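You operate a simulated robot arm through the tools that you are given. There is no shell and no other tool.

Carry out the task below with a simulated robot arm. There is one attempt and no reset: what you move stays moved.

## Task
Take the long insert off the rail, brush away the dust, and slide the short insert to the dusted end.
Fine: long insert on the bench top; red brush, stood back after; the short one goes up to the stop at the brushed end. Set down upright: red brush. What is to be rubbed or washed off counts as gone when no trace of it is left.
Where things are to end (x, y in the base frame): white insert within 6 cm of [72, -6].
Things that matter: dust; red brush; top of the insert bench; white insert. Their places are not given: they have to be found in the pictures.

It is judged by the outcome, as a careful person would: the job done as asked, and still so three seconds after it is handed in. It fails if anything else is knocked over, pushed out of place, dropped, spilled or broken.

## Robot
A 7-joint arm with a fingered hand, fixed in place. Base frame: the origin is at the foot of the arm, x ahead of it, y to its left, z up; the work surface is at about z = 86. Readings come in cm, rad, newtons and seconds.
With the tool pointing down near the work surface it reaches from about 40 to 86 cm from the base axis. Its first joint turns from -2.496 to 2.496 rad. Payload 3 kg.
Tool frame: the origin (TCP) lies between the finger pads and is the grasp point; the fingertips stand 2.6 cm ahead of it; z points along the fingers, y is the line along which they close. The gripper opens to 14.8 cm. The gripper's body begins 7.3 cm behind the TCP. The gripper is a hand of 3 fingers: y runs from the thumb to the fingers, the wrist lies at [0, 0, -22.9] in the tool frame, and closing takes about 1.5 s.
Orientation is that of the tool frame in the base frame, as [roll, pitch, yaw] about the fixed x, y, z axes, in that order (R = Rz(yaw) Ry(pitch) Rx(roll)). With the fingers straight down and closing along the base's y, the tool's x points along the base's -x, its y along +y and its z along -z.

## Interface
- The arm moves only by the tool play_rows. Its argument "rows" is a list of rows, each a list of 2 entries, a list of its own where there are three numbers: the shift along the tool's x, y, z in cm, then the turn, a rotation vector about the tool's x, y, z in rad. In form: [[[x, y, z], [wx, wy, wz]], ...]. A call has 1 to 20 rows; each row shifts and turns the commanded pose from where the row before left it, along the tool's axes as they then stand. "gripper" is the finger opening in cm, from 0 to 14.8, set as the call begins (left out, the last holds). Each row takes 0.2 s and may step no farther than 5 cm and 0.15 rad from the row before; otherwise, or with a gripper value out of range, the whole call is refused. Where a pose cannot be reached the arm comes as near as it can. A force on the tool above 40 N (or 10 N above the force at the start of the call, whichever is more), or a blocked arm, ends the call early, and 0.2 s more pass. Each finger travels about 15.3 cm/s and halts on what it meets, pressing with about 30 N; the grip force reading is that of the motor and also rises with nothing between the fingers. The clock runs only during rows and for 0.2 s after the last one: add rows that do not move to give the fingers time. The reply holds the time, the measured pose of the TCP, the force on the tool along the base axes, the opening and the grip force, in the units named above and with some noise, with the torque about the TCP (base axes, N m) and any sound that the robot's microphone picked up.
- Cameras (640 x 400 px; columns grow to the right, rows downward): "scene" is fixed at [4.99, -65.15, 143.68]; the picture's right is [0.60, -0.80, 0.00], its down [-0.50, -0.37, -0.79] and it looks along [0.63, 0.47, -0.62] (base axes); focal length 333 px, centre (320, 200). "wrist" rides on the gripper at [6.8, -3.9, -9] in the tool frame; the picture's right is [0.50, 0.87, 0.00], its down [-0.66, 0.38, -0.65] and it looks along [-0.57, 0.33, 0.76] (tool axes); focal length 222 px, centre (320, 200).
- get_image(camera): a new picture of that camera. No time passes.
- move_column(by): slides the trunk up (or, below 0, down) by that many cm; the arm rides with it, the base frame stays. It gives what a move gives, with no picture.
- finger_targets(finger1, finger2, thumb_bend): sets how far each is bent, from 0 (flat) to 1 (curled in); at 0.3 the hand is open as for a grip, at 0.7 the pads meet at the TCP. One left out holds its place. A second passes; each finger stops where it meets its share of the squeeze, and holds until it gets a number again. A gripper value or a shape takes the hand back. It gives what a move gives, with no picture; readings hold the bend of each and the force on the fingers (four entries, about 0 where the hand has none), thumb and palm.
- set_grasp(shape): the hand has 3 fingers and takes this shape, open, in about a second: jaw (thumb against the fingers, like two jaws); tri (thumb and two fingers); tip (a fingertip pinch); poke (one finger out to press); point (the index stretched); flat (the hand flat); cup (the hand cupped); fist (a fist). The gripper value then closes the fingers along that shape, each until it touches; the sizes above hold for jaw. It gives what a move gives, with no picture.
- point_at(camera, pixels): for up to 12 pixels [column, row] of the newest picture of that camera ("zoom" is the newest enlarged one), the place [x, y, z] in the base frame of the surface seen there, good to about 0.2 cm. No time passes.
- enlarge(camera, box): a new picture of the part [left, top, right, bottom] of that camera's present view, enlarged. No time passes.
- finish_job(): hands the job in; it is judged then, once.

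Open the gripper and draw the arm clear of the work before you hand the job in, unless the task says otherwise.

The tools are called after "Emit:" as name(argument=value, ...) on one line, values as JSON. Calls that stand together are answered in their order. play_rows: Moves the arm, as the interface text tells. Its arguments: {"type":"object","properties":{"rows":{"type":"array","items":{"type":"array"}},"gripper":{"type":"number"}},"required":["rows"]} The other tools are called the same way: move_column (by) slides the trunk up or down; set_grasp (shape) gives the hand a shape; finger_targets (finger1, finger2, thumb_bend) moves the fingers one by one; get_image (camera) takes a picture; point_at (camera, pixels) gives the place of the surface under pixels of a picture; enlarge (camera, box) takes an enlarged picture of a part of a camera's view; finish_job () hands the job in.

At the start:

```text
time_s: 0.0
tcp_pos: [74.1, 13.75, 111.41]
tcp_rot: [3.141, 0.0, 3.141]
wrist_force: [0.5, 0.3, 0.7]
ft_torque: [-0.01, 0.0, 0.01]
grip_width: 14.78
finger_force: 0.1
shape: jaw
bend: [0.3, 0.3, 0.3]
finger forces: [0.1, 0.0, 0.1, 0.0, 0.0, 0.0]
trunk travel left (down, up): [-76.8, 12.2]
```

scene: 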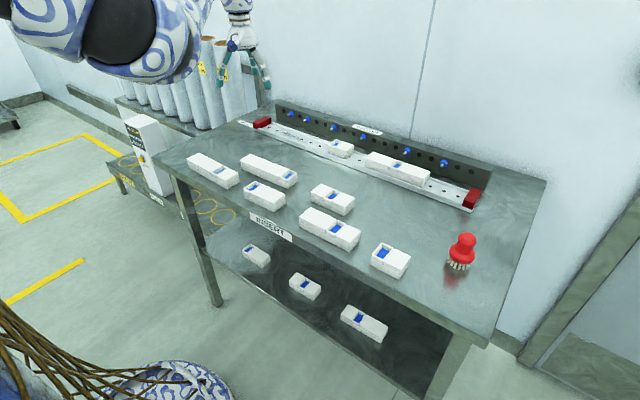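
wrist: 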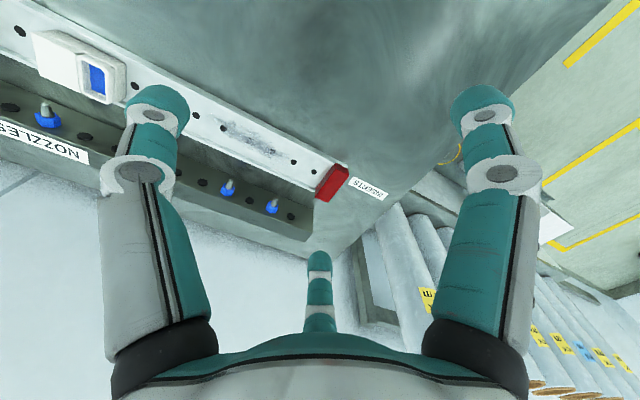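

I start by looking closer at the rail (scene about 250-490, 100-210) and the brush (460, 250), before moving anything.

Emit:
enlarge(camera="scene", box=[240, 90, 400, 190])

Emit:
enlarge(camera="scene", box=[340, 120, 500, 220])

Emit:
enlarge(camera="scene", box=[400, 210, 528, 290])

Emit:
enlarge(camera="wrist", box=[0, 0, 400, 250])

```text
4.00 times, centred on (320, 140) of scene
```

zoom: 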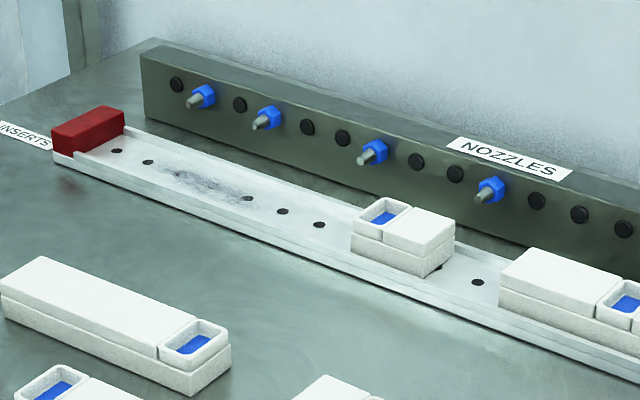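

```text
4.00 times, centred on (420, 170) of scene
```

zoom: 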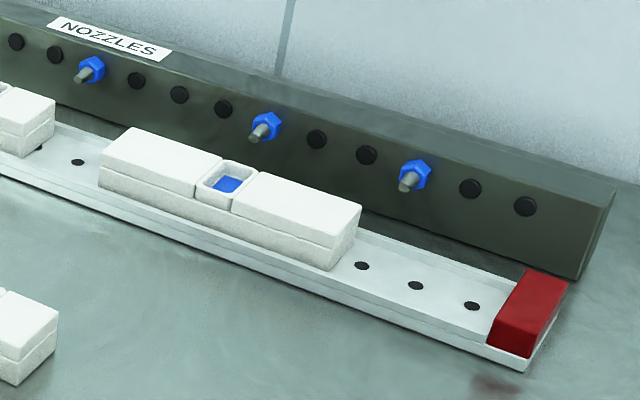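

```text
5.00 times, centred on (464, 250) of scene
```

zoom: 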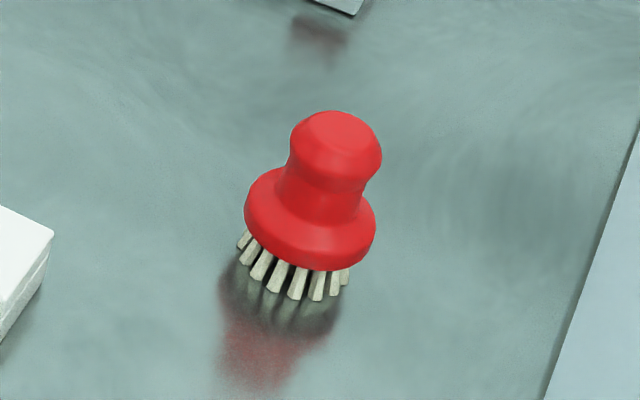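

```text
1.60 times, centred on (200, 125) of wrist
```

zoom: 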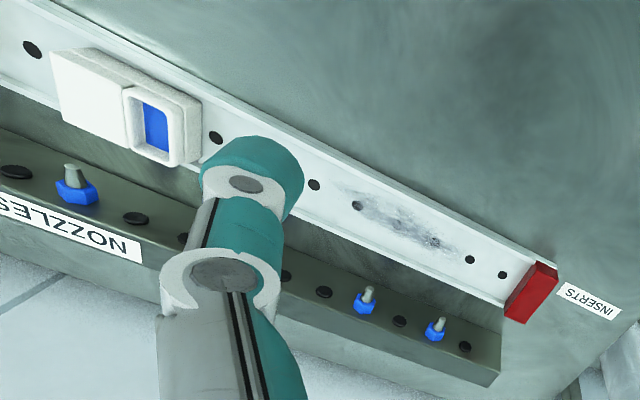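

The dust lies on the rail's left part near the left red stop; the long insert sits at the right, the short one in the middle. I measure places in the scene picture.

Emit:
get_image(camera="scene")

Emit:
point_at(camera="scene", pixels=[[262, 121], [273, 127], [290, 135], [302, 140], [340, 146], [333, 152], [350, 158], [372, 160], [397, 165], [425, 180], [472, 198], [467, 208]])

Emit:
point_at(camera="scene", pixels=[[466, 236], [462, 250], [458, 268], [330, 192], [360, 235], [270, 160], [298, 178], [372, 200], [420, 220], [390, 262], [310, 170], [400, 210]])

```text
taken
```

scene: 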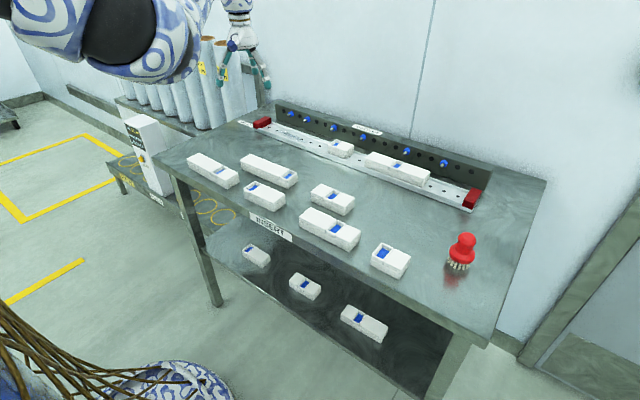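

```text
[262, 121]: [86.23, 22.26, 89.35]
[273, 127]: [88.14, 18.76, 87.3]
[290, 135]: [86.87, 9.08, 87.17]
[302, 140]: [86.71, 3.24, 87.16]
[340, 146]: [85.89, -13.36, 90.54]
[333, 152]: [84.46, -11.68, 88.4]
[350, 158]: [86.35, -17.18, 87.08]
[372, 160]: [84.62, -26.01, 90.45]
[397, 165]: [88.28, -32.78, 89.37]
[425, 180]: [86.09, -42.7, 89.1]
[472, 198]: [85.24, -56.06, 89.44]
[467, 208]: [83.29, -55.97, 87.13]
```

```text
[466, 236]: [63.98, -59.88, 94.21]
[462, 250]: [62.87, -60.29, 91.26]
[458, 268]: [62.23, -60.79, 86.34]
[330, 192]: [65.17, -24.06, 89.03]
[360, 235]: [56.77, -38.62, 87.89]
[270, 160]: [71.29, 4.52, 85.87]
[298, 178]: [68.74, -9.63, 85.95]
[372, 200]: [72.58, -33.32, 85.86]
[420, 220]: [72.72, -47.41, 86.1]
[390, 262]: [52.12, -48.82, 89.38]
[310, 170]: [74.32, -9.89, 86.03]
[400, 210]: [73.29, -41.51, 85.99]
```

I need the cross sections of the rail, long insert and nozzle block, so I enlarge around the long insert and measure.

Emit:
enlarge(camera="scene", box=[356, 130, 452, 190])

Emit:
point_at(camera="zoom", pixels=[[70, 160], [100, 200], [195, 245], [275, 190], [405, 345], [445, 270], [300, 210], [510, 300], [470, 345], [350, 340], [280, 150], [320, 130]])

Emit:
point_at(camera="zoom", pixels=[[250, 120], [415, 240], [430, 300], [410, 385], [440, 370], [520, 240], [545, 235], [575, 180], [600, 200], [470, 190], [130, 140], [240, 250]])

```text
6.67 times, centred on (404, 160) of scene
```

zoom: 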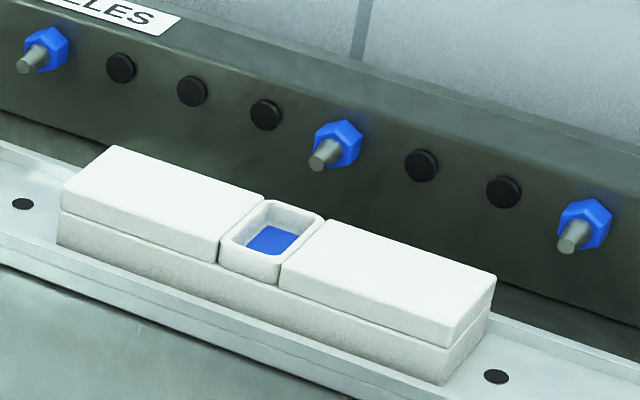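

```text
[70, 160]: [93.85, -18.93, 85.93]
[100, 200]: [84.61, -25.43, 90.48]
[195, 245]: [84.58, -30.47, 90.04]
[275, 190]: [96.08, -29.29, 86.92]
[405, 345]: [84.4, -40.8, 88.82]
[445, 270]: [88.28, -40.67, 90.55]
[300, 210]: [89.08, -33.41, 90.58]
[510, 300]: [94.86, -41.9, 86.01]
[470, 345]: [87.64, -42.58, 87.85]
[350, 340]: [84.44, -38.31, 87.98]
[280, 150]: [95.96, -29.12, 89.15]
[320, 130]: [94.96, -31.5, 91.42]
```

```text
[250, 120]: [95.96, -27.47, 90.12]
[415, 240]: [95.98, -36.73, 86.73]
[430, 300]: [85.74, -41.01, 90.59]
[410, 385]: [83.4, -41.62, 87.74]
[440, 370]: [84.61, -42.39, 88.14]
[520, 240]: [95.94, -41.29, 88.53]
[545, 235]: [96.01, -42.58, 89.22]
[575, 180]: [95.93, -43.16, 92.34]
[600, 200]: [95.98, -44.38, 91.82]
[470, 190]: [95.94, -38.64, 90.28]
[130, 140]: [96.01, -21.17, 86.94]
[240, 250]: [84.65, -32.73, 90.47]
```

The long insert spans about x 84.5–89.2, y −23 to −42, z 87–90.6, with the block face at x=96. That is a bit past the stated reach, so I first test the reach up high at z≈111 above it.

Emit:
play_rows(rows=[[[-1.28, -4.65, 0], [0, 0, 0]], [[-1.28, -4.65, 0], [0, 0, 0]], [[-1.28, -4.65, 0], [0, 0, 0]], [[-1.28, -4.65, 0], [0, 0, 0]], [[-1.28, -4.65, 0], [0, 0, 0]], [[-1.28, -4.65, 0], [0, 0, 0]], [[-1.28, -4.65, 0], [0, 0, 0]], [[-1.28, -4.65, 0], [0, 0, 0]], [[-1.28, -4.65, 0], [0, 0, 0]], [[-1.28, -4.65, 0], [0, 0, 0]], [[0, 0, 0], [0, 0, 0]], [[0, 0, 0], [0, 0, 0]]])

Emit:
get_image(camera="scene")

Emit:
get_image(camera="wrist")

```text
time_s: 2.6
tcp_pos: [87.39, -32.5, 110.83]
tcp_rot: [3.141, -0.001, 3.141]
wrist_force: [-0.2, -0.2, 0.5]
ft_torque: [0.0, -0.01, 0.0]
grip_width: 14.81
finger_force: 0.1
shape: jaw
bend: [0.3, 0.3, 0.3]
finger forces: [0.0, 0.0, 0.0, 0.0, 0.0, 0.0]
out of reach, approached as far as the arm can: row 1, 2
trunk travel left (down, up): [-76.8, 12.2]
```

```text
taken
```

scene: 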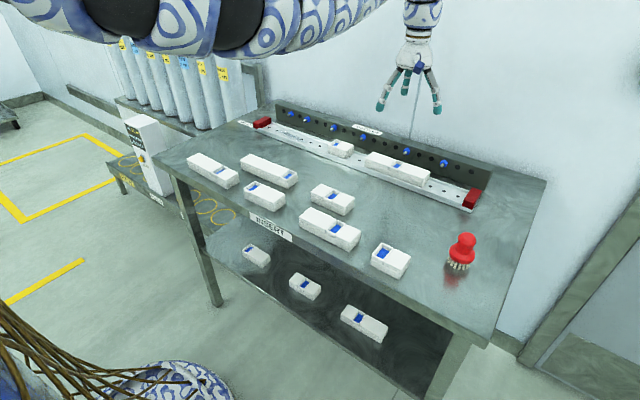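

```text
taken
```

wrist: 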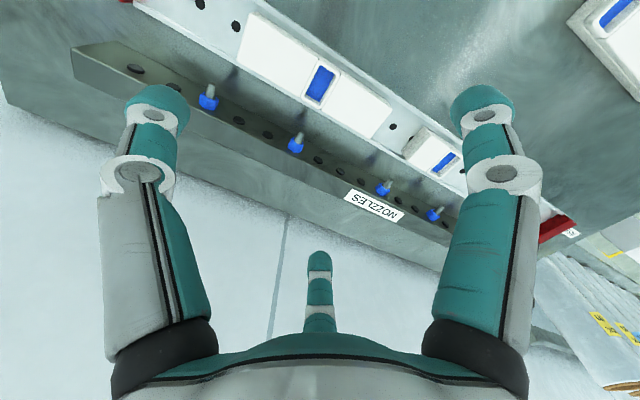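

The arm does reach (87.4, −32.5) at this height, so I can descend with the trunk. Now I measure the fingertips (155,95), (483,95), (320,258) in the wrist picture and the nozzle ends and block top in the scene.

Emit:
point_at(camera="wrist", pixels=[[155, 95], [483, 95], [320, 258], [140, 180], [495, 172], [320, 300], [297, 134], [207, 88], [440, 210], [385, 178], [320, 150], [305, 180]])

Emit:
enlarge(camera="scene", box=[356, 130, 452, 190])

Emit:
point_at(camera="zoom", pixels=[[314, 164], [565, 246], [24, 68], [300, 90], [290, 60], [350, 140], [120, 150], [60, 190], [340, 230], [500, 275]])

```text
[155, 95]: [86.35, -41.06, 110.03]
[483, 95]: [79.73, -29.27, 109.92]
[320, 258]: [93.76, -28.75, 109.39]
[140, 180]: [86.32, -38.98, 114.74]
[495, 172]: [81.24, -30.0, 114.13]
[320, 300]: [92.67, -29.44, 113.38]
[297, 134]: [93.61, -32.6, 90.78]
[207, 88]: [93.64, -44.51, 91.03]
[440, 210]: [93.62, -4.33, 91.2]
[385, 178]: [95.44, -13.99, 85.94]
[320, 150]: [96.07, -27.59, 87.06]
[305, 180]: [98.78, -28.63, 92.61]
```

```text
6.67 times, centred on (404, 160) of scene
```

zoom: 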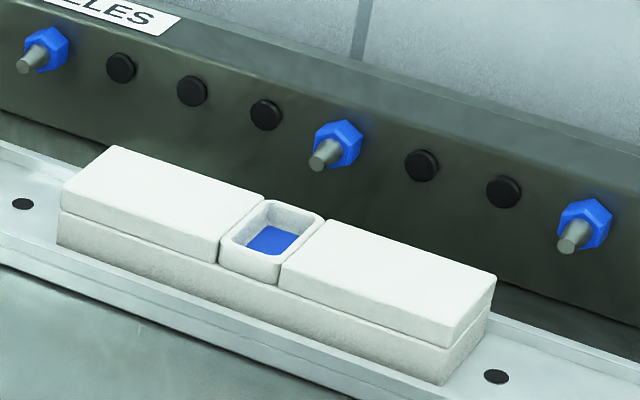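

```text
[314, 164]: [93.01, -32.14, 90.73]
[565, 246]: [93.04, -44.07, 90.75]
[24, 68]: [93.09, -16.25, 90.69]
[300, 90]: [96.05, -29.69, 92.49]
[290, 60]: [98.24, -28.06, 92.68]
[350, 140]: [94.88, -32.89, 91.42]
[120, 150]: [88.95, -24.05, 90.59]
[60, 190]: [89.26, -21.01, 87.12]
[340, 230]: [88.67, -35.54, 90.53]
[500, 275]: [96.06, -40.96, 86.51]
```

Fingertips sit at a three-way spread (thumb at tool −y, two fingers at +y), nozzle tips at x≈93, z≈90.8. I turn the hand 90° so it closes along x, with the opening narrowed to 8 cm, and look.

Emit:
play_rows(rows=[[[0, 0, 0], [0, 0, 0.1428]], [[0, 0, 0], [0, 0, 0.1428]], [[0, 0, 0], [0, 0, 0.1428]], [[0, 0, 0], [0, 0, 0.1428]], [[0, 0, 0], [0, 0, 0.1428]], [[0, 0, 0], [0, 0, 0.1428]], [[0, 0, 0], [0, 0, 0.1428]], [[0, 0, 0], [0, 0, 0.1428]], [[0, 0, 0], [0, 0, 0.1428]], [[0, 0, 0], [0, 0, 0.1428]], [[0, 0, 0], [0, 0, 0.1428]], [[0, 0, 0], [0, 0, 0]], [[0, 0, 0], [0, 0, 0]]], gripper=8)

Emit:
get_image(camera="scene")

Emit:
get_image(camera="wrist")

```text
time_s: 5.4
tcp_pos: [87.44, -32.48, 110.89]
tcp_rot: [-3.142, 0.0, 1.568]
wrist_force: [0.4, 0.0, 0.7]
ft_torque: [0.02, -0.03, 0.01]
grip_width: 8.07
finger_force: 0.0
shape: jaw
bend: [0.34, 0.34, 0.7]
finger forces: [0.0, 0.0, 0.0, 0.0, 0.0, 0.0]
trunk travel left (down, up): [-76.8, 12.2]
```

```text
taken
```

scene: 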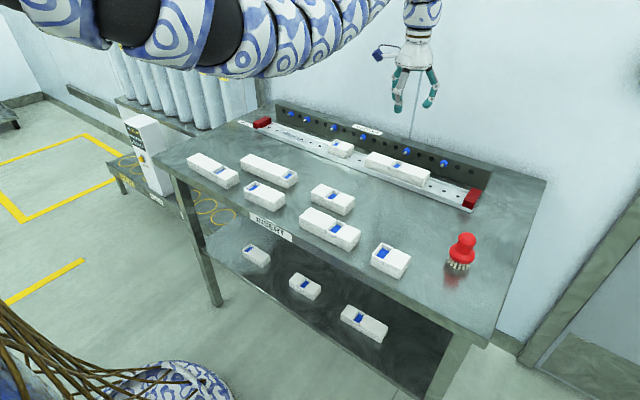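

```text
taken
```

wrist: 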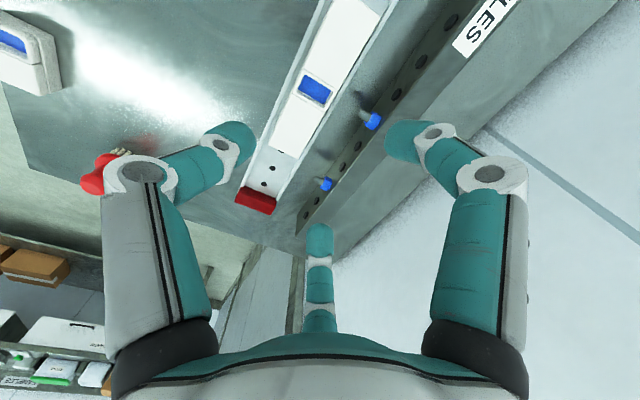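

The view shows the left and right digits bent in and the middle one near straight; I measure where the tips are relative to the TCP (87.4, −32.5).

Emit:
point_at(camera="wrist", pixels=[[235, 145], [215, 142], [400, 140], [435, 130], [320, 232], [320, 262], [140, 172], [490, 175], [320, 300]])

Emit:
enlarge(camera="scene", box=[360, 0, 472, 120])

```text
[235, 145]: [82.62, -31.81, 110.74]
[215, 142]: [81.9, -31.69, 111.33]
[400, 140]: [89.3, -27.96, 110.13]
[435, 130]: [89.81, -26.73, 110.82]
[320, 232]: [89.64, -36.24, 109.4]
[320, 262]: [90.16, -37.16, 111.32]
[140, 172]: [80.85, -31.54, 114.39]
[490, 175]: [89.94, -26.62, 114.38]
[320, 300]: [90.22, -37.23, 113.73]
```

```text
3.33 times, centred on (416, 60) of scene
```

zoom: 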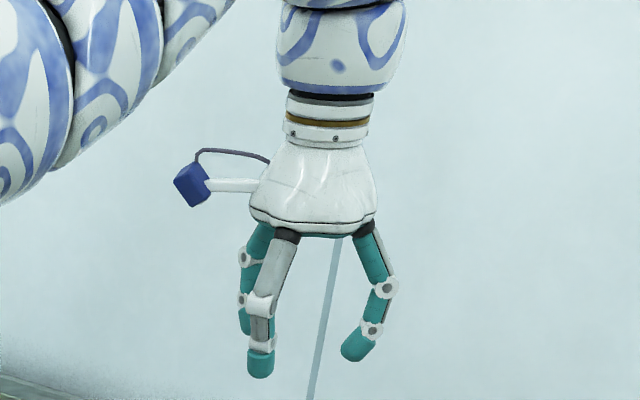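

At opening 8 the far fingers stand only about 2 cm from centre, too narrow for the 4.7 cm insert; I open to 11.5 and ride the trunk down 14 cm to check clearances.

Emit:
play_rows(rows=[[[0, 0, 0], [0, 0, 0]], [[0, 0, 0], [0, 0, 0]], [[0, 0, 0], [0, 0, 0]], [[0, 0, 0], [0, 0, 0]]], gripper=11.5)

Emit:
move_column(by=-14)

Emit:
get_image(camera="scene")

Emit:
get_image(camera="wrist")

```text
time_s: 6.4
tcp_pos: [87.54, -32.46, 110.87]
tcp_rot: [-3.141, 0.0, 1.571]
wrist_force: [-0.3, 0.2, -0.3]
ft_torque: [-0.01, -0.04, 0.01]
grip_width: 11.46
finger_force: 0.1
shape: jaw
bend: [0.26, 0.26, 0.51]
finger forces: [0.0, 0.0, 0.1, 0.1, 0.0, 0.0]
trunk travel left (down, up): [-76.8, 12.2]
```

```text
time_s: 8.1
tcp_pos: [87.59, -32.52, 96.92]
tcp_rot: [3.14, -0.001, 1.57]
wrist_force: [0.0, -0.1, 0.1]
ft_torque: [0.03, 0.01, 0.02]
grip_width: 11.47
finger_force: 0.1
shape: jaw
bend: [0.26, 0.26, 0.51]
finger forces: [0.0, 0.0, 0.0, 0.1, 0.0, 0.0]
trunk travel left (down, up): [-62.8, 26.2]
```

```text
taken
```

scene: 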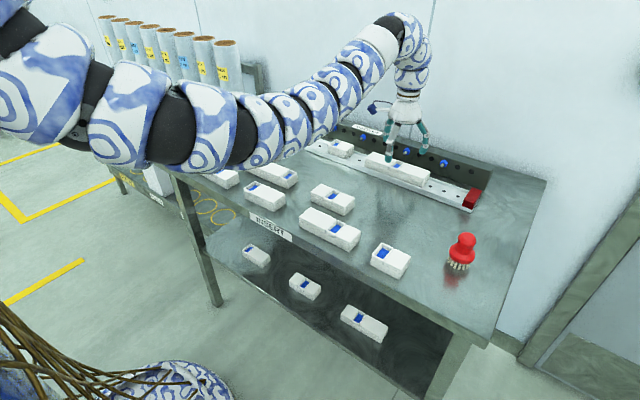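

```text
taken
```

wrist: 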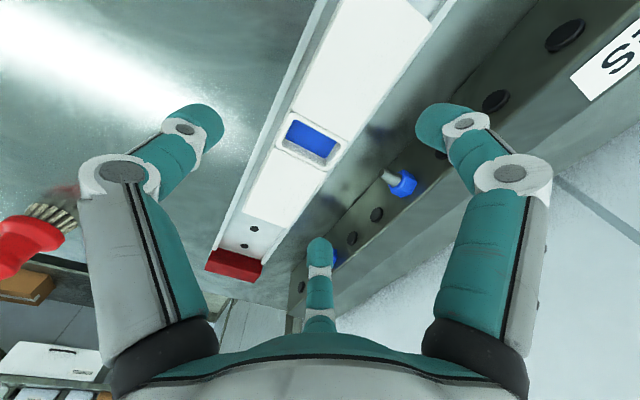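

The hand straddles the insert. I check how low the arm's body hangs (scene 150–260, 150–170) over the bench, and where the fingertips are.

Emit:
point_at(camera="scene", pixels=[[120, 155], [190, 165], [260, 150], [310, 115], [60, 130], [390, 158], [423, 155], [412, 135]])

Emit:
point_at(camera="wrist", pixels=[[205, 115], [185, 128], [430, 110], [462, 122], [318, 242], [318, 270], [400, 185], [340, 255]])

```text
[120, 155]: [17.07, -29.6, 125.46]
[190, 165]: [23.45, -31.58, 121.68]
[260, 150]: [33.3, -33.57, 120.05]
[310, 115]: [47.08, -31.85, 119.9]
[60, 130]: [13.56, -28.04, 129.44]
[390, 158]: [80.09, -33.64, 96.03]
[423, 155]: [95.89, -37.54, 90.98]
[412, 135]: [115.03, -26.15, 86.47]
```

```text
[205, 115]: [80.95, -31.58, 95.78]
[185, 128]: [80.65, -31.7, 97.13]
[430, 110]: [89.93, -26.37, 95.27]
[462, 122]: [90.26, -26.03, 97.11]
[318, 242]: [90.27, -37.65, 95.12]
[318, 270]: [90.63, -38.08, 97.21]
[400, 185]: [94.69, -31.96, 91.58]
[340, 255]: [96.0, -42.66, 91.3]
```

Clearance at the far side is about 0.7 cm; I shift 0.4 cm toward +x and ride down 5.8 cm more.

Emit:
play_rows(rows=[[[0, 0.4, 0], [0, 0, 0]], [[0, 0, 0], [0, 0, 0]]])

Emit:
move_column(by=-5.8)

Emit:
get_image(camera="wrist")

Emit:
enlarge(camera="scene", box=[340, 90, 468, 200])

```text
time_s: 8.7
tcp_pos: [88.03, -32.51, 96.95]
tcp_rot: [3.141, 0.001, 1.571]
wrist_force: [0.4, -0.3, -0.7]
ft_torque: [-0.02, -0.01, 0.02]
grip_width: 11.46
finger_force: 0.0
shape: jaw
bend: [0.26, 0.26, 0.51]
finger forces: [0.0, 0.1, 0.0, 0.0, 0.0, 0.0]
trunk travel left (down, up): [-62.8, 26.2]
```

```text
time_s: 9.7
tcp_pos: [88.03, -32.45, 91.15]
tcp_rot: [3.14, 0.0, 1.571]
wrist_force: [-0.2, -0.4, -1.2]
ft_torque: [0.0, 0.02, 0.0]
grip_width: 11.5
finger_force: 0.1
shape: jaw
bend: [0.26, 0.26, 0.51]
finger forces: [0.0, 0.0, 0.0, 0.0, 0.0, 0.0]
trunk travel left (down, up): [-57.0, 32.0]
```

```text
taken
```

wrist: 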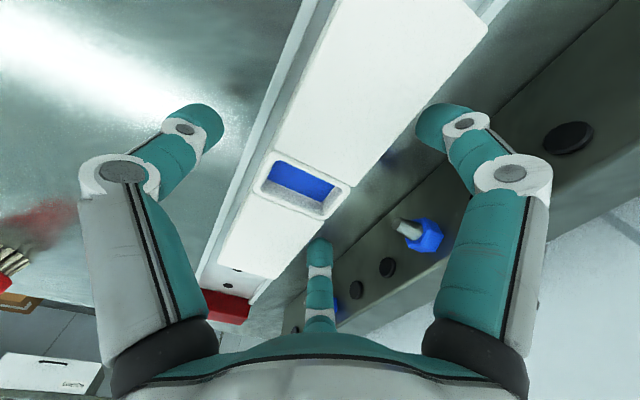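

```text
3.64 times, centred on (404, 145) of scene
```

zoom: 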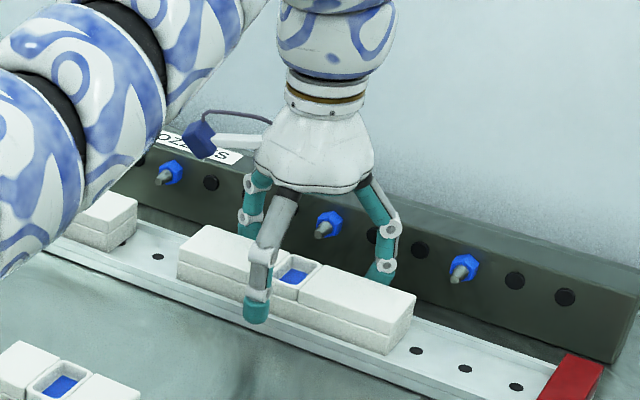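

The digits straddle the insert with the tips beside it. I re-centre 0.5 cm toward −x, lower 0.3 cm and close on it.

Emit:
play_rows(rows=[[[0, -0.5, 0.3], [0, 0, 0]], [[0, 0, 0], [0, 0, 0]]])

Emit:
play_rows(rows=[[[0, 0, 0], [0, 0, 0]], [[0, 0, 0], [0, 0, 0]], [[0, 0, 0], [0, 0, 0]], [[0, 0, 0], [0, 0, 0]], [[0, 0, 0], [0, 0, 0]], [[0, 0, 0], [0, 0, 0]], [[0, 0, 0], [0, 0, 0]], [[0, 0, 0], [0, 0, 0]]], gripper=3.5)

Emit:
get_image(camera="wrist")

Emit:
enlarge(camera="scene", box=[340, 90, 468, 200])

```text
time_s: 10.2
tcp_pos: [87.4, -32.57, 90.81]
tcp_rot: [3.141, 0.001, 1.57]
wrist_force: [0.8, -1.2, -0.1]
ft_torque: [0.04, -0.01, 0.03]
grip_width: 11.47
finger_force: 0.0
shape: jaw
bend: [0.26, 0.26, 0.51]
finger forces: [0.1, 0.0, 0.0, 0.0, 0.0, 0.0]
trunk travel left (down, up): [-57.0, 32.0]
```

```text
time_s: 12.1
tcp_pos: [87.49, -32.47, 90.84]
tcp_rot: [-3.14, -0.002, 1.572]
wrist_force: [-0.6, 0.6, -0.6]
ft_torque: [0.03, 0.09, 0.01]
grip_width: 4.88
finger_force: 29.9
shape: jaw
bend: [0.79, 0.8, 0.7]
finger forces: [17.6, 17.5, 0.0, 0.1, 35.7, 0.1]
trunk travel left (down, up): [-57.0, 32.0]
```

```text
taken
```

wrist: 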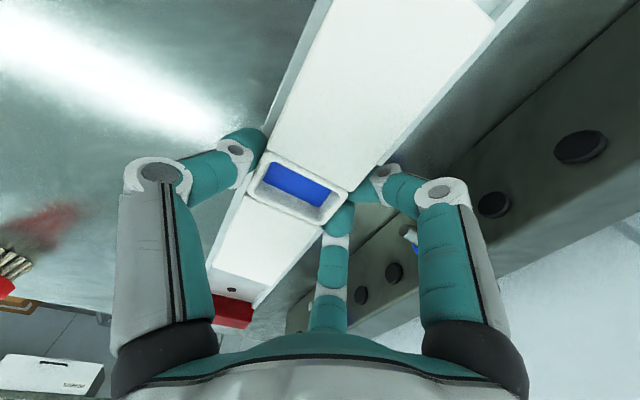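

```text
3.64 times, centred on (404, 145) of scene
```

zoom: 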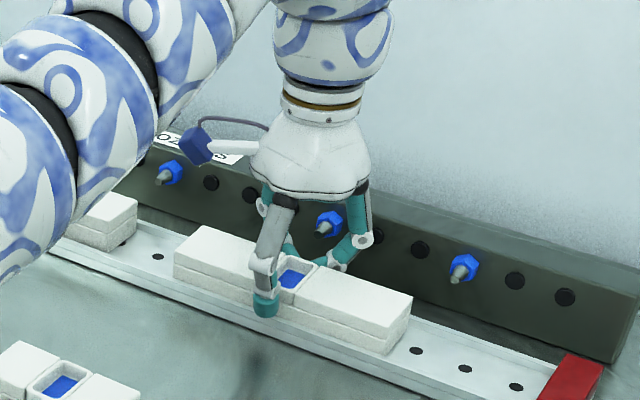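

Firm grip (width 4.88, 17.6/17.5 N against 35.7 N). I lift straight up with the trunk by 9 cm.

Emit:
move_column(by=9)

Emit:
get_image(camera="scene")

Emit:
get_image(camera="wrist")

```text
time_s: 13.3
tcp_pos: [87.35, -32.5, 99.84]
tcp_rot: [3.142, 0.0, 1.57]
wrist_force: [0.8, -0.4, -3.5]
ft_torque: [0.04, -0.05, 0.01]
grip_width: 4.86
finger_force: 30.0
shape: jaw
bend: [0.79, 0.8, 0.7]
finger forces: [17.9, 17.2, 0.0, 0.0, 35.4, 0.1]
trunk travel left (down, up): [-66.0, 23.0]
```

```text
taken
```

scene: 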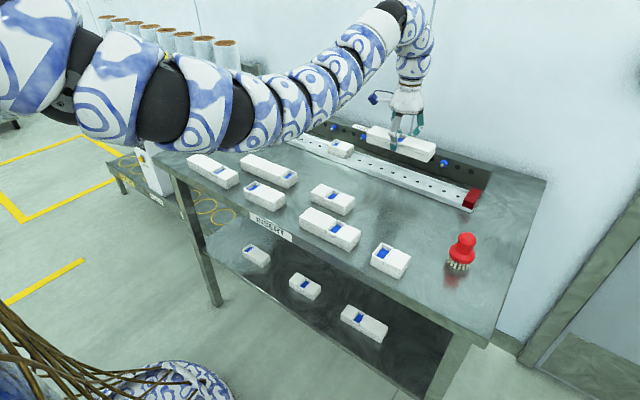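

```text
taken
```

wrist: 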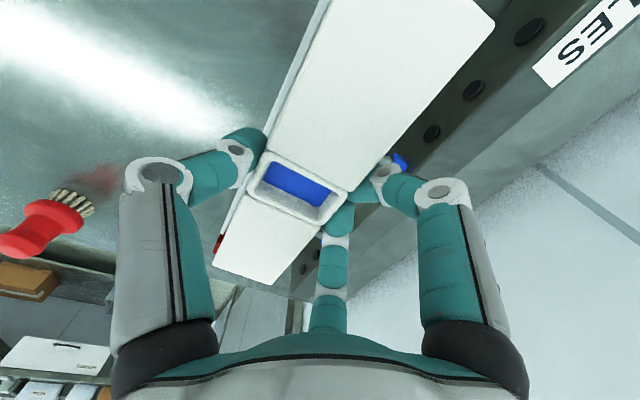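

Lifted cleanly. I measure the bench inserts nearest to the target spot (72, −6): the ones at (241–297, 153–187) and (311–354, 184–214).

Emit:
point_at(camera="scene", pixels=[[252, 154], [297, 174], [291, 186], [242, 163], [250, 182], [284, 194], [326, 184], [354, 197], [312, 192], [345, 214], [298, 187], [300, 200]])

Emit:
enlarge(camera="scene", box=[230, 130, 390, 230])

Emit:
point_at(camera="zoom", pixels=[[95, 100], [262, 172], [240, 215], [60, 130], [150, 125], [390, 218], [490, 268], [350, 240]])

```text
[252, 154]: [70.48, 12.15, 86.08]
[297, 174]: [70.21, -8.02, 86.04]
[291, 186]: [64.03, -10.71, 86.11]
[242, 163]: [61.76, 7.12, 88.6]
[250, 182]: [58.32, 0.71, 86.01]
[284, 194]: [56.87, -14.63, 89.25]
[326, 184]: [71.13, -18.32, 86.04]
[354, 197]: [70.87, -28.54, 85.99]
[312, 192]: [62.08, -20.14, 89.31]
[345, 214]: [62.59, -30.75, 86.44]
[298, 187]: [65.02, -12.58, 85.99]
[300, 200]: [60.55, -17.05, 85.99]
```

```text
4.00 times, centred on (310, 180) of scene
```

zoom: 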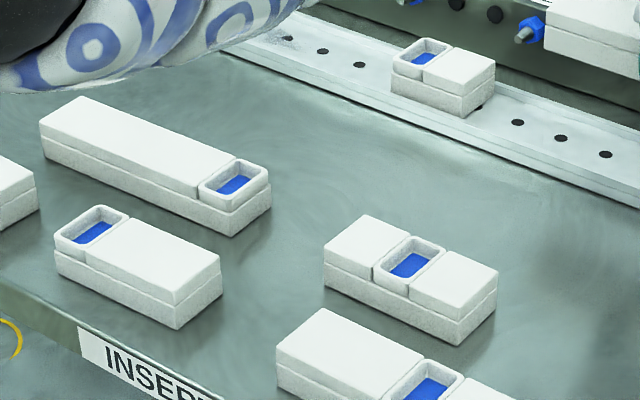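

```text
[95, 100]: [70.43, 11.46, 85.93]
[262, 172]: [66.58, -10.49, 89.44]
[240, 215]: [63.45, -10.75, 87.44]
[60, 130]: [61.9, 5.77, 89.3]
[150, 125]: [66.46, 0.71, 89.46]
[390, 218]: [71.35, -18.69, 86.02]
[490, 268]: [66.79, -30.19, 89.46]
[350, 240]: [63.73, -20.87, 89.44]
```

Free strip: x 67–83 between the near inserts and the rail. I carry the insert to (74.5, −6), staying at this height.

Emit:
play_rows(rows=[[[2.65, -1.285, 0], [0, 0, 0]], [[2.65, -1.285, 0], [0, 0, 0]], [[2.65, -1.285, 0], [0, 0, 0]], [[2.65, -1.285, 0], [0, 0, 0]], [[2.65, -1.285, 0], [0, 0, 0]], [[2.65, -1.285, 0], [0, 0, 0]], [[2.65, -1.285, 0], [0, 0, 0]], [[2.65, -1.285, 0], [0, 0, 0]], [[2.65, -1.285, 0], [0, 0, 0]], [[2.65, -1.285, 0], [0, 0, 0]], [[0, 0, 0], [0, 0, 0]], [[0, 0, 0], [0, 0, 0]]])

Emit:
get_image(camera="scene")

Emit:
get_image(camera="wrist")

```text
time_s: 15.9
tcp_pos: [76.93, -5.72, 97.19]
tcp_rot: [3.14, -0.001, 1.57]
wrist_force: [-0.1, -0.2, -2.7]
ft_torque: [-0.02, -0.04, 0.03]
grip_width: 4.81
finger_force: 29.7
shape: jaw
bend: [0.79, 0.8, 0.7]
finger forces: [17.7, 17.5, 0.1, 0.0, 35.6, 0.0]
out of reach, approached as far as the arm can: row 6, 7, 8, 9, 10
trunk travel left (down, up): [-66.0, 23.0]
```

```text
taken
```

scene: 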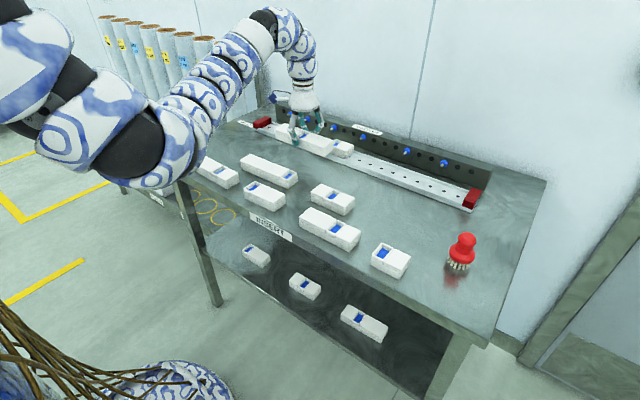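

```text
taken
```

wrist: 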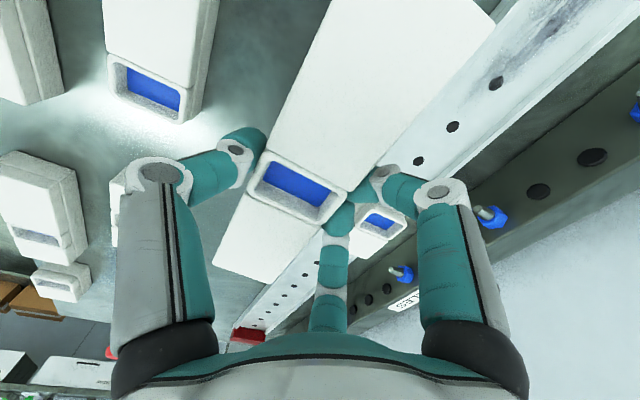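

The arm stopped short at (76.9, −5.7, 97.2), presumably its fold limit with this trunk height. The insert still hangs clear of everything (bottom ≈ 93.5); I ask for a lower pose by 4 cm to see if it is reachable.

Emit:
play_rows(rows=[[[0, 0, 2], [0, 0, 0]], [[0, 0, 2], [0, 0, 0]], [[0, 0, 0], [0, 0, 0]], [[0, 0, 0], [0, 0, 0]]])

```text
time_s: 16.9
tcp_pos: [76.88, -5.84, 93.06]
tcp_rot: [-3.141, 0.0, 1.571]
wrist_force: [0.3, 0.4, -3.2]
ft_torque: [0.02, -0.05, 0.0]
grip_width: 4.81
finger_force: 30.0
shape: jaw
bend: [0.79, 0.8, 0.7]
finger forces: [17.8, 17.5, 0.0, 0.0, 35.5, 0.0]
trunk travel left (down, up): [-66.0, 23.0]
```

Commands follow from the reached pose. The insert bottom is at about 89.3; now I move 2.4 cm toward −x to x≈74.5.

Emit:
play_rows(rows=[[[0, -1.2, 0], [0, 0, 0]], [[0, -1.2, 0], [0, 0, 0]], [[0, 0, 0], [0, 0, 0]]])

Emit:
get_image(camera="scene")

Emit:
get_image(camera="wrist")

```text
time_s: 17.7
tcp_pos: [74.46, -5.83, 92.99]
tcp_rot: [3.141, -0.001, 1.571]
wrist_force: [1.1, 0.3, -2.5]
ft_torque: [0.01, 0.0, -0.02]
grip_width: 4.81
finger_force: 30.1
shape: jaw
bend: [0.79, 0.8, 0.7]
finger forces: [17.7, 17.5, 0.0, 0.0, 35.5, 0.1]
trunk travel left (down, up): [-66.0, 23.0]
```

```text
taken
```

scene: 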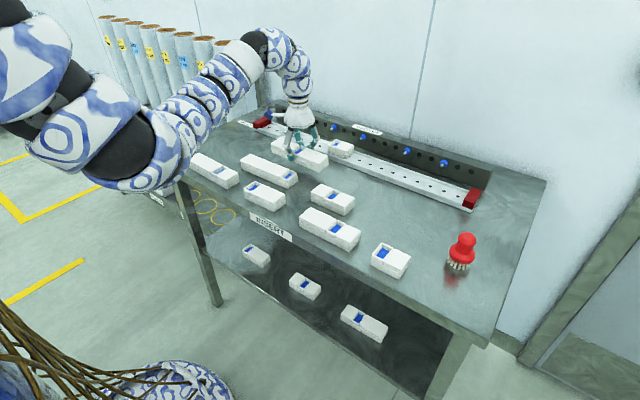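

```text
taken
```

wrist: 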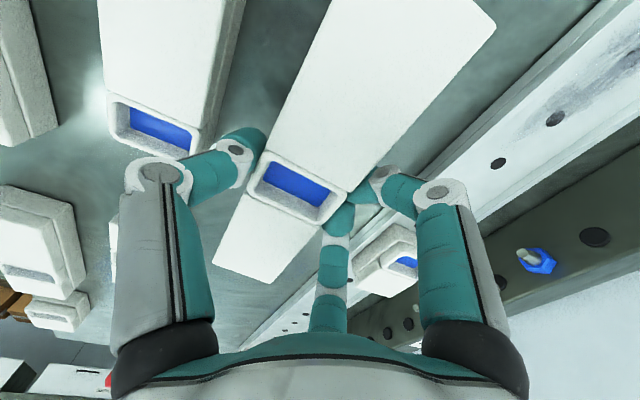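

Insert hangs over the free strip at (74.5, −5.8), bottom ≈ 89.2. I lower it 3.0 cm, then feel for the bench.

Emit:
play_rows(rows=[[[0, 0, 1], [0, 0, 0]], [[0, 0, 1], [0, 0, 0]], [[0, 0, 0.8], [0, 0, 0]], [[0, 0, 0.2], [0, 0, 0]], [[0, 0, 0], [0, 0, 0]]])

Emit:
enlarge(camera="scene", box=[230, 90, 390, 210])

```text
time_s: 18.9
tcp_pos: [74.59, -5.81, 89.87]
tcp_rot: [3.141, 0.0, 1.568]
wrist_force: [-0.1, 0.4, -2.9]
ft_torque: [0.03, -0.03, 0.05]
grip_width: 4.78
finger_force: 30.3
shape: jaw
bend: [0.8, 0.8, 0.7]
finger forces: [17.8, 17.5, 0.0, 0.1, 35.5, 0.0]
trunk travel left (down, up): [-66.0, 23.0]
```

```text
3.33 times, centred on (310, 150) of scene
```

zoom: 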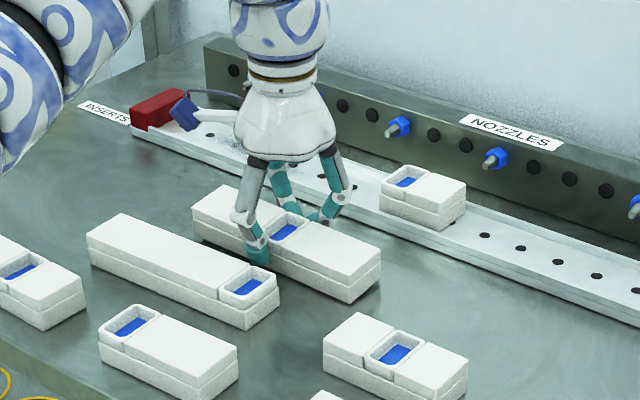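

Still hanging (about 0.1–0.2 cm to go). I lower by small steps until the force changes.

Emit:
play_rows(rows=[[[0, 0, 0.1], [0, 0, 0]], [[0, 0, 0], [0, 0, 0]]])

Emit:
play_rows(rows=[[[0, 0, 0.1], [0, 0, 0]], [[0, 0, 0], [0, 0, 0]]])

```text
time_s: 19.5
tcp_pos: [74.44, -5.85, 89.8]
tcp_rot: [3.141, 0.0, 1.572]
wrist_force: [0.5, 0.5, -4.2]
ft_torque: [0.01, -0.01, -0.01]
grip_width: 4.77
finger_force: 30.1
shape: jaw
bend: [0.8, 0.8, 0.7]
finger forces: [17.9, 17.5, 0.1, 0.0, 35.5, 0.0]
trunk travel left (down, up): [-66.0, 23.0]
```

```text
time_s: 20.1
tcp_pos: [74.54, -5.87, 89.93]
tcp_rot: [-3.142, -0.001, 1.57]
wrist_force: [-0.4, 0.1, -2.2]
ft_torque: [0.0, 0.0, 0.0]
grip_width: 4.77
finger_force: 29.8
shape: jaw
bend: [0.79, 0.8, 0.7]
finger forces: [17.5, 17.7, 0.1, 0.0, 35.6, 0.0]
trunk travel left (down, up): [-66.0, 23.0]
```

No contact force yet; I go on lowering by small steps.

Emit:
play_rows(rows=[[[0, 0, 0.15], [0, 0, 0]], [[0, 0, 0], [0, 0, 0]]])

Emit:
play_rows(rows=[[[0, 0, 0.15], [0, 0, 0]], [[0, 0, 0], [0, 0, 0]]])

Emit:
enlarge(camera="scene", box=[280, 130, 344, 190])

```text
time_s: 20.7
tcp_pos: [74.44, -5.82, 89.64]
tcp_rot: [-3.14, 0.0, 1.572]
wrist_force: [1.1, 0.0, 0.5]
ft_torque: [-0.02, 0.06, -0.04]
grip_width: 4.8
finger_force: 30.1
shape: jaw
bend: [0.79, 0.8, 0.7]
finger forces: [18.0, 18.1, 0.1, 0.1, 34.9, 0.1]
trunk travel left (down, up): [-66.0, 23.0]
```

```text
time_s: 21.3
tcp_pos: [74.58, -5.76, 89.56]
tcp_rot: [3.141, 0.0, 1.571]
wrist_force: [2.7, -0.1, 12.6]
ft_torque: [-0.05, 0.41, 0.03]
grip_width: 4.77
finger_force: 29.8
shape: jaw
bend: [0.8, 0.8, 0.7]
finger forces: [18.7, 18.8, 0.1, 0.0, 34.4, 0.0]
trunk travel left (down, up): [-66.0, 23.0]
```

```text
6.67 times, centred on (312, 160) of scene
```

zoom: 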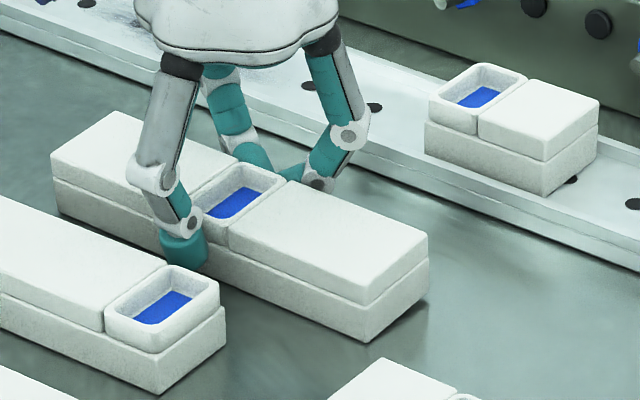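

Contact made (12.6 N). I ease up 0.1 cm and open a little to 7.5 so the thumb stays clear of the neighbouring insert at x≤67.

Emit:
play_rows(rows=[[[0, 0, -0.1], [0, 0, 0]], [[0, 0, 0], [0, 0, 0]]])

Emit:
play_rows(rows=[[[0, 0, 0], [0, 0, 0]], [[0, 0, 0], [0, 0, 0]], [[0, 0, 0], [0, 0, 0]], [[0, 0, 0], [0, 0, 0]]], gripper=7.5)

Emit:
enlarge(camera="scene", box=[264, 120, 360, 200])

Emit:
get_image(camera="wrist")

```text
time_s: 21.9
tcp_pos: [74.39, -5.65, 89.49]
tcp_rot: [-3.141, -0.001, 1.57]
wrist_force: [2.0, -0.3, 7.2]
ft_torque: [-0.01, 0.25, -0.04]
grip_width: 4.76
finger_force: 30.1
shape: jaw
bend: [0.8, 0.8, 0.7]
finger forces: [18.8, 18.8, 0.1, 0.1, 34.4, 0.0]
trunk travel left (down, up): [-66.0, 23.0]
```

```text
time_s: 22.9
tcp_pos: [74.38, -5.73, 89.56]
tcp_rot: [-3.141, 0.001, 1.57]
wrist_force: [-0.2, 0.0, -0.6]
ft_torque: [0.01, 0.01, 0.01]
grip_width: 7.43
finger_force: 0.1
shape: jaw
bend: [0.36, 0.36, 0.7]
finger forces: [0.0, 0.0, 0.0, 0.1, 0.0, 0.1]
trunk travel left (down, up): [-66.0, 23.0]
```

```text
5.00 times, centred on (312, 160) of scene
```

zoom: 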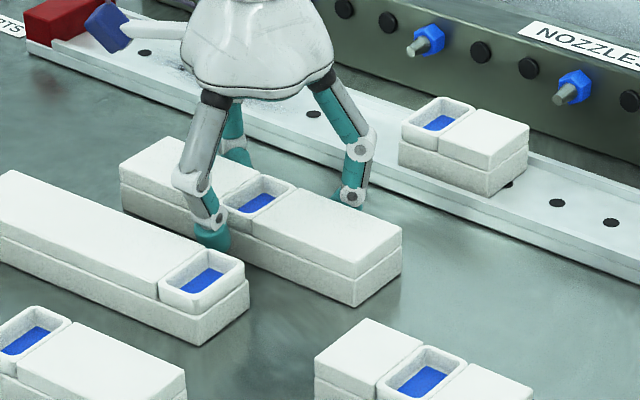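

```text
taken
```

wrist: 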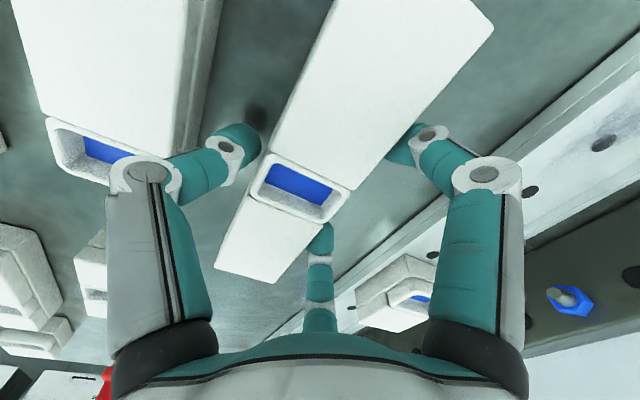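

The insert stands free on the bench with the digits clear. I rise straight up with the trunk by 12 cm.

Emit:
move_column(by=12)

Emit:
get_image(camera="scene")

Emit:
enlarge(camera="scene", box=[424, 220, 504, 290])

Emit:
point_at(camera="zoom", pixels=[[310, 120], [275, 160], [355, 160], [300, 205], [210, 250], [395, 255], [300, 280], [220, 320], [300, 370], [360, 360], [190, 310], [380, 200]])

```text
time_s: 24.4
tcp_pos: [74.58, -5.8, 101.6]
tcp_rot: [3.141, 0.0, 1.569]
wrist_force: [0.1, -0.1, -0.6]
ft_torque: [-0.02, -0.01, 0.01]
grip_width: 7.45
finger_force: 0.0
shape: jaw
bend: [0.36, 0.36, 0.7]
finger forces: [0.0, 0.1, 0.0, 0.0, 0.0, 0.0]
trunk travel left (down, up): [-78.0, 11.0]
```

```text
taken
```

scene: 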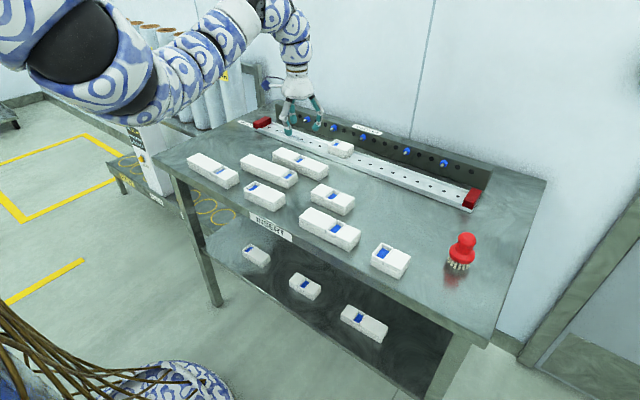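

```text
5.71 times, centred on (464, 255) of scene
```

zoom: 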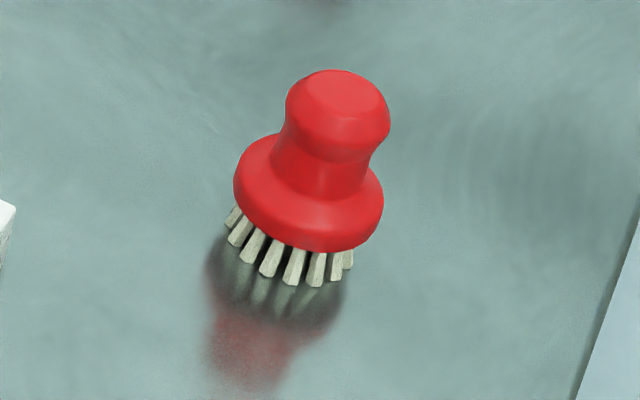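

```text
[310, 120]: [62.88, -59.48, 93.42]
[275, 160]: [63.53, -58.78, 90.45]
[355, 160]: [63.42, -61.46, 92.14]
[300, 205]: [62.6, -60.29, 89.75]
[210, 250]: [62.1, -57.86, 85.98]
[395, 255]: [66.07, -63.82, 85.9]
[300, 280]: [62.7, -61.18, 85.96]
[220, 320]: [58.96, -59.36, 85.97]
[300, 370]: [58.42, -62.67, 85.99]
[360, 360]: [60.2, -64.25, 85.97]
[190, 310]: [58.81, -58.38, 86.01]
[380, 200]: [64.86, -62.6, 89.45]
```

The brush stands upright with a knob about 4 cm wide and a 5.7 cm skirt. I measure its top to get the axis, and the rail cross-section near the dust.

Emit:
point_at(camera="zoom", pixels=[[340, 90], [320, 80], [365, 90], [340, 110], [340, 150], [338, 180], [330, 220], [310, 240], [285, 260]])

Emit:
enlarge(camera="scene", box=[244, 105, 340, 165])

Emit:
point_at(camera="zoom", pixels=[[150, 160], [160, 145], [170, 130], [180, 115], [60, 130], [90, 90], [120, 85], [400, 270], [390, 290], [410, 245], [425, 225], [230, 180]])

Emit:
get_image(camera="wrist")

```text
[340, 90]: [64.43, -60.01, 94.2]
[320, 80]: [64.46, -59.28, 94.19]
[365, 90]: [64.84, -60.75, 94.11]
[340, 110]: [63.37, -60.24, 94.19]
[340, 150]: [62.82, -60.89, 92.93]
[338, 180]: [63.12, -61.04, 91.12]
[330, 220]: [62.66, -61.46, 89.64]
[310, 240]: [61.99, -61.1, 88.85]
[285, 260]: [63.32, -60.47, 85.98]
```

```text
6.67 times, centred on (292, 135) of scene
```

zoom: 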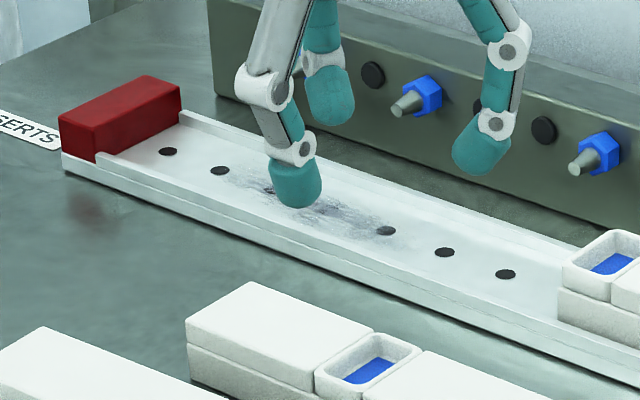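

```text
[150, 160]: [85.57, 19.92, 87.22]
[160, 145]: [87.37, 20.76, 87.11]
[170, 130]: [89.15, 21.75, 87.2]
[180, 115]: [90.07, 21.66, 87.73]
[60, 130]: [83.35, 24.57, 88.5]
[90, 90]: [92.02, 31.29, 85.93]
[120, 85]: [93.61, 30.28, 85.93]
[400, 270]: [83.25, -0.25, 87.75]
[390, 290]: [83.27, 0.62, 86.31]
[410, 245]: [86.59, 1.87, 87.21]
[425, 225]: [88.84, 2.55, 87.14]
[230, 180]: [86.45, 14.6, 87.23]
```

```text
taken
```

wrist: 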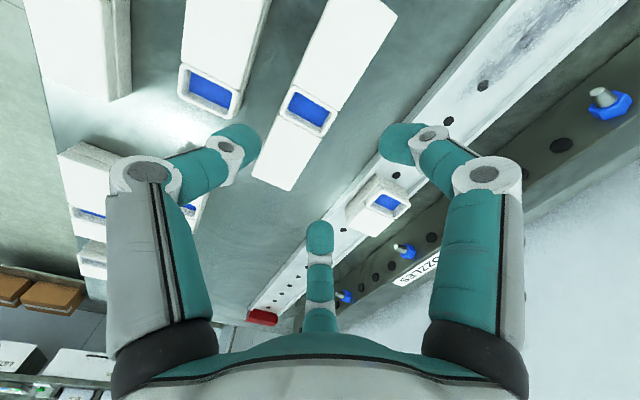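

The rail floor is z≈87.15 between lips at about x 84.2 and 89.5; dust lies about y 3–15. The brush axis is about (64.5, −60.3), top z 94.2. I move above the brush at the present height with opening 9.

Emit:
play_rows(rows=[[[-4.19, -0.77, 0], [0, 0, 0]], [[-4.19, -0.77, 0], [0, 0, 0]], [[-4.19, -0.77, 0], [0, 0, 0]], [[-4.19, -0.77, 0], [0, 0, 0]], [[-4.19, -0.77, 0], [0, 0, 0]], [[-4.19, -0.77, 0], [0, 0, 0]], [[-4.19, -0.77, 0], [0, 0, 0]], [[-4.19, -0.77, 0], [0, 0, 0]], [[-4.19, -0.77, 0], [0, 0, 0]], [[-4.19, -0.77, 0], [0, 0, 0]], [[-4.19, -0.77, 0], [0, 0, 0]], [[-4.19, -0.77, 0], [0, 0, 0]], [[-4.19, -0.77, 0], [0, 0, 0]], [[0, 0, 0], [0, 0, 0]], [[0, 0, 0], [0, 0, 0]]], gripper=9)

Emit:
get_image(camera="scene")

Emit:
get_image(camera="wrist")

```text
time_s: 27.6
tcp_pos: [64.41, -60.28, 101.52]
tcp_rot: [3.14, -0.001, 1.57]
wrist_force: [-0.6, -0.4, 0.5]
ft_torque: [0.02, 0.02, 0.02]
grip_width: 8.96
finger_force: 0.1
shape: jaw
bend: [0.32, 0.32, 0.7]
finger forces: [0.0, 0.0, 0.1, 0.0, 0.0, 0.0]
trunk travel left (down, up): [-78.0, 11.0]
```

```text
taken
```

scene: 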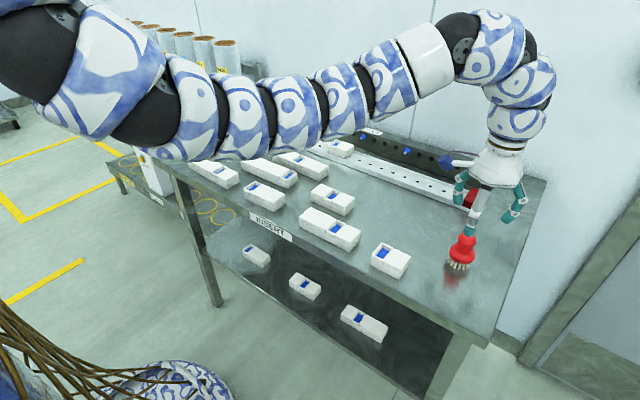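

```text
taken
```

wrist: 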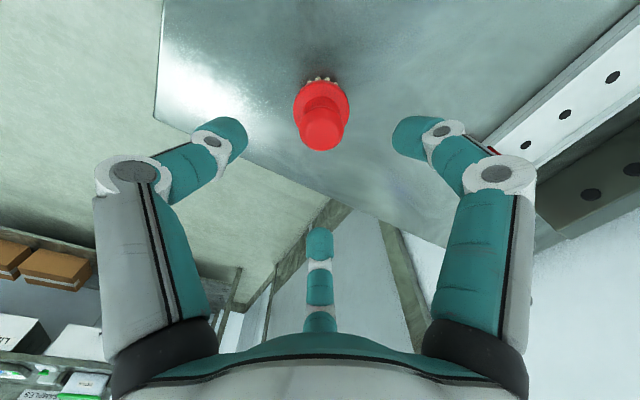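

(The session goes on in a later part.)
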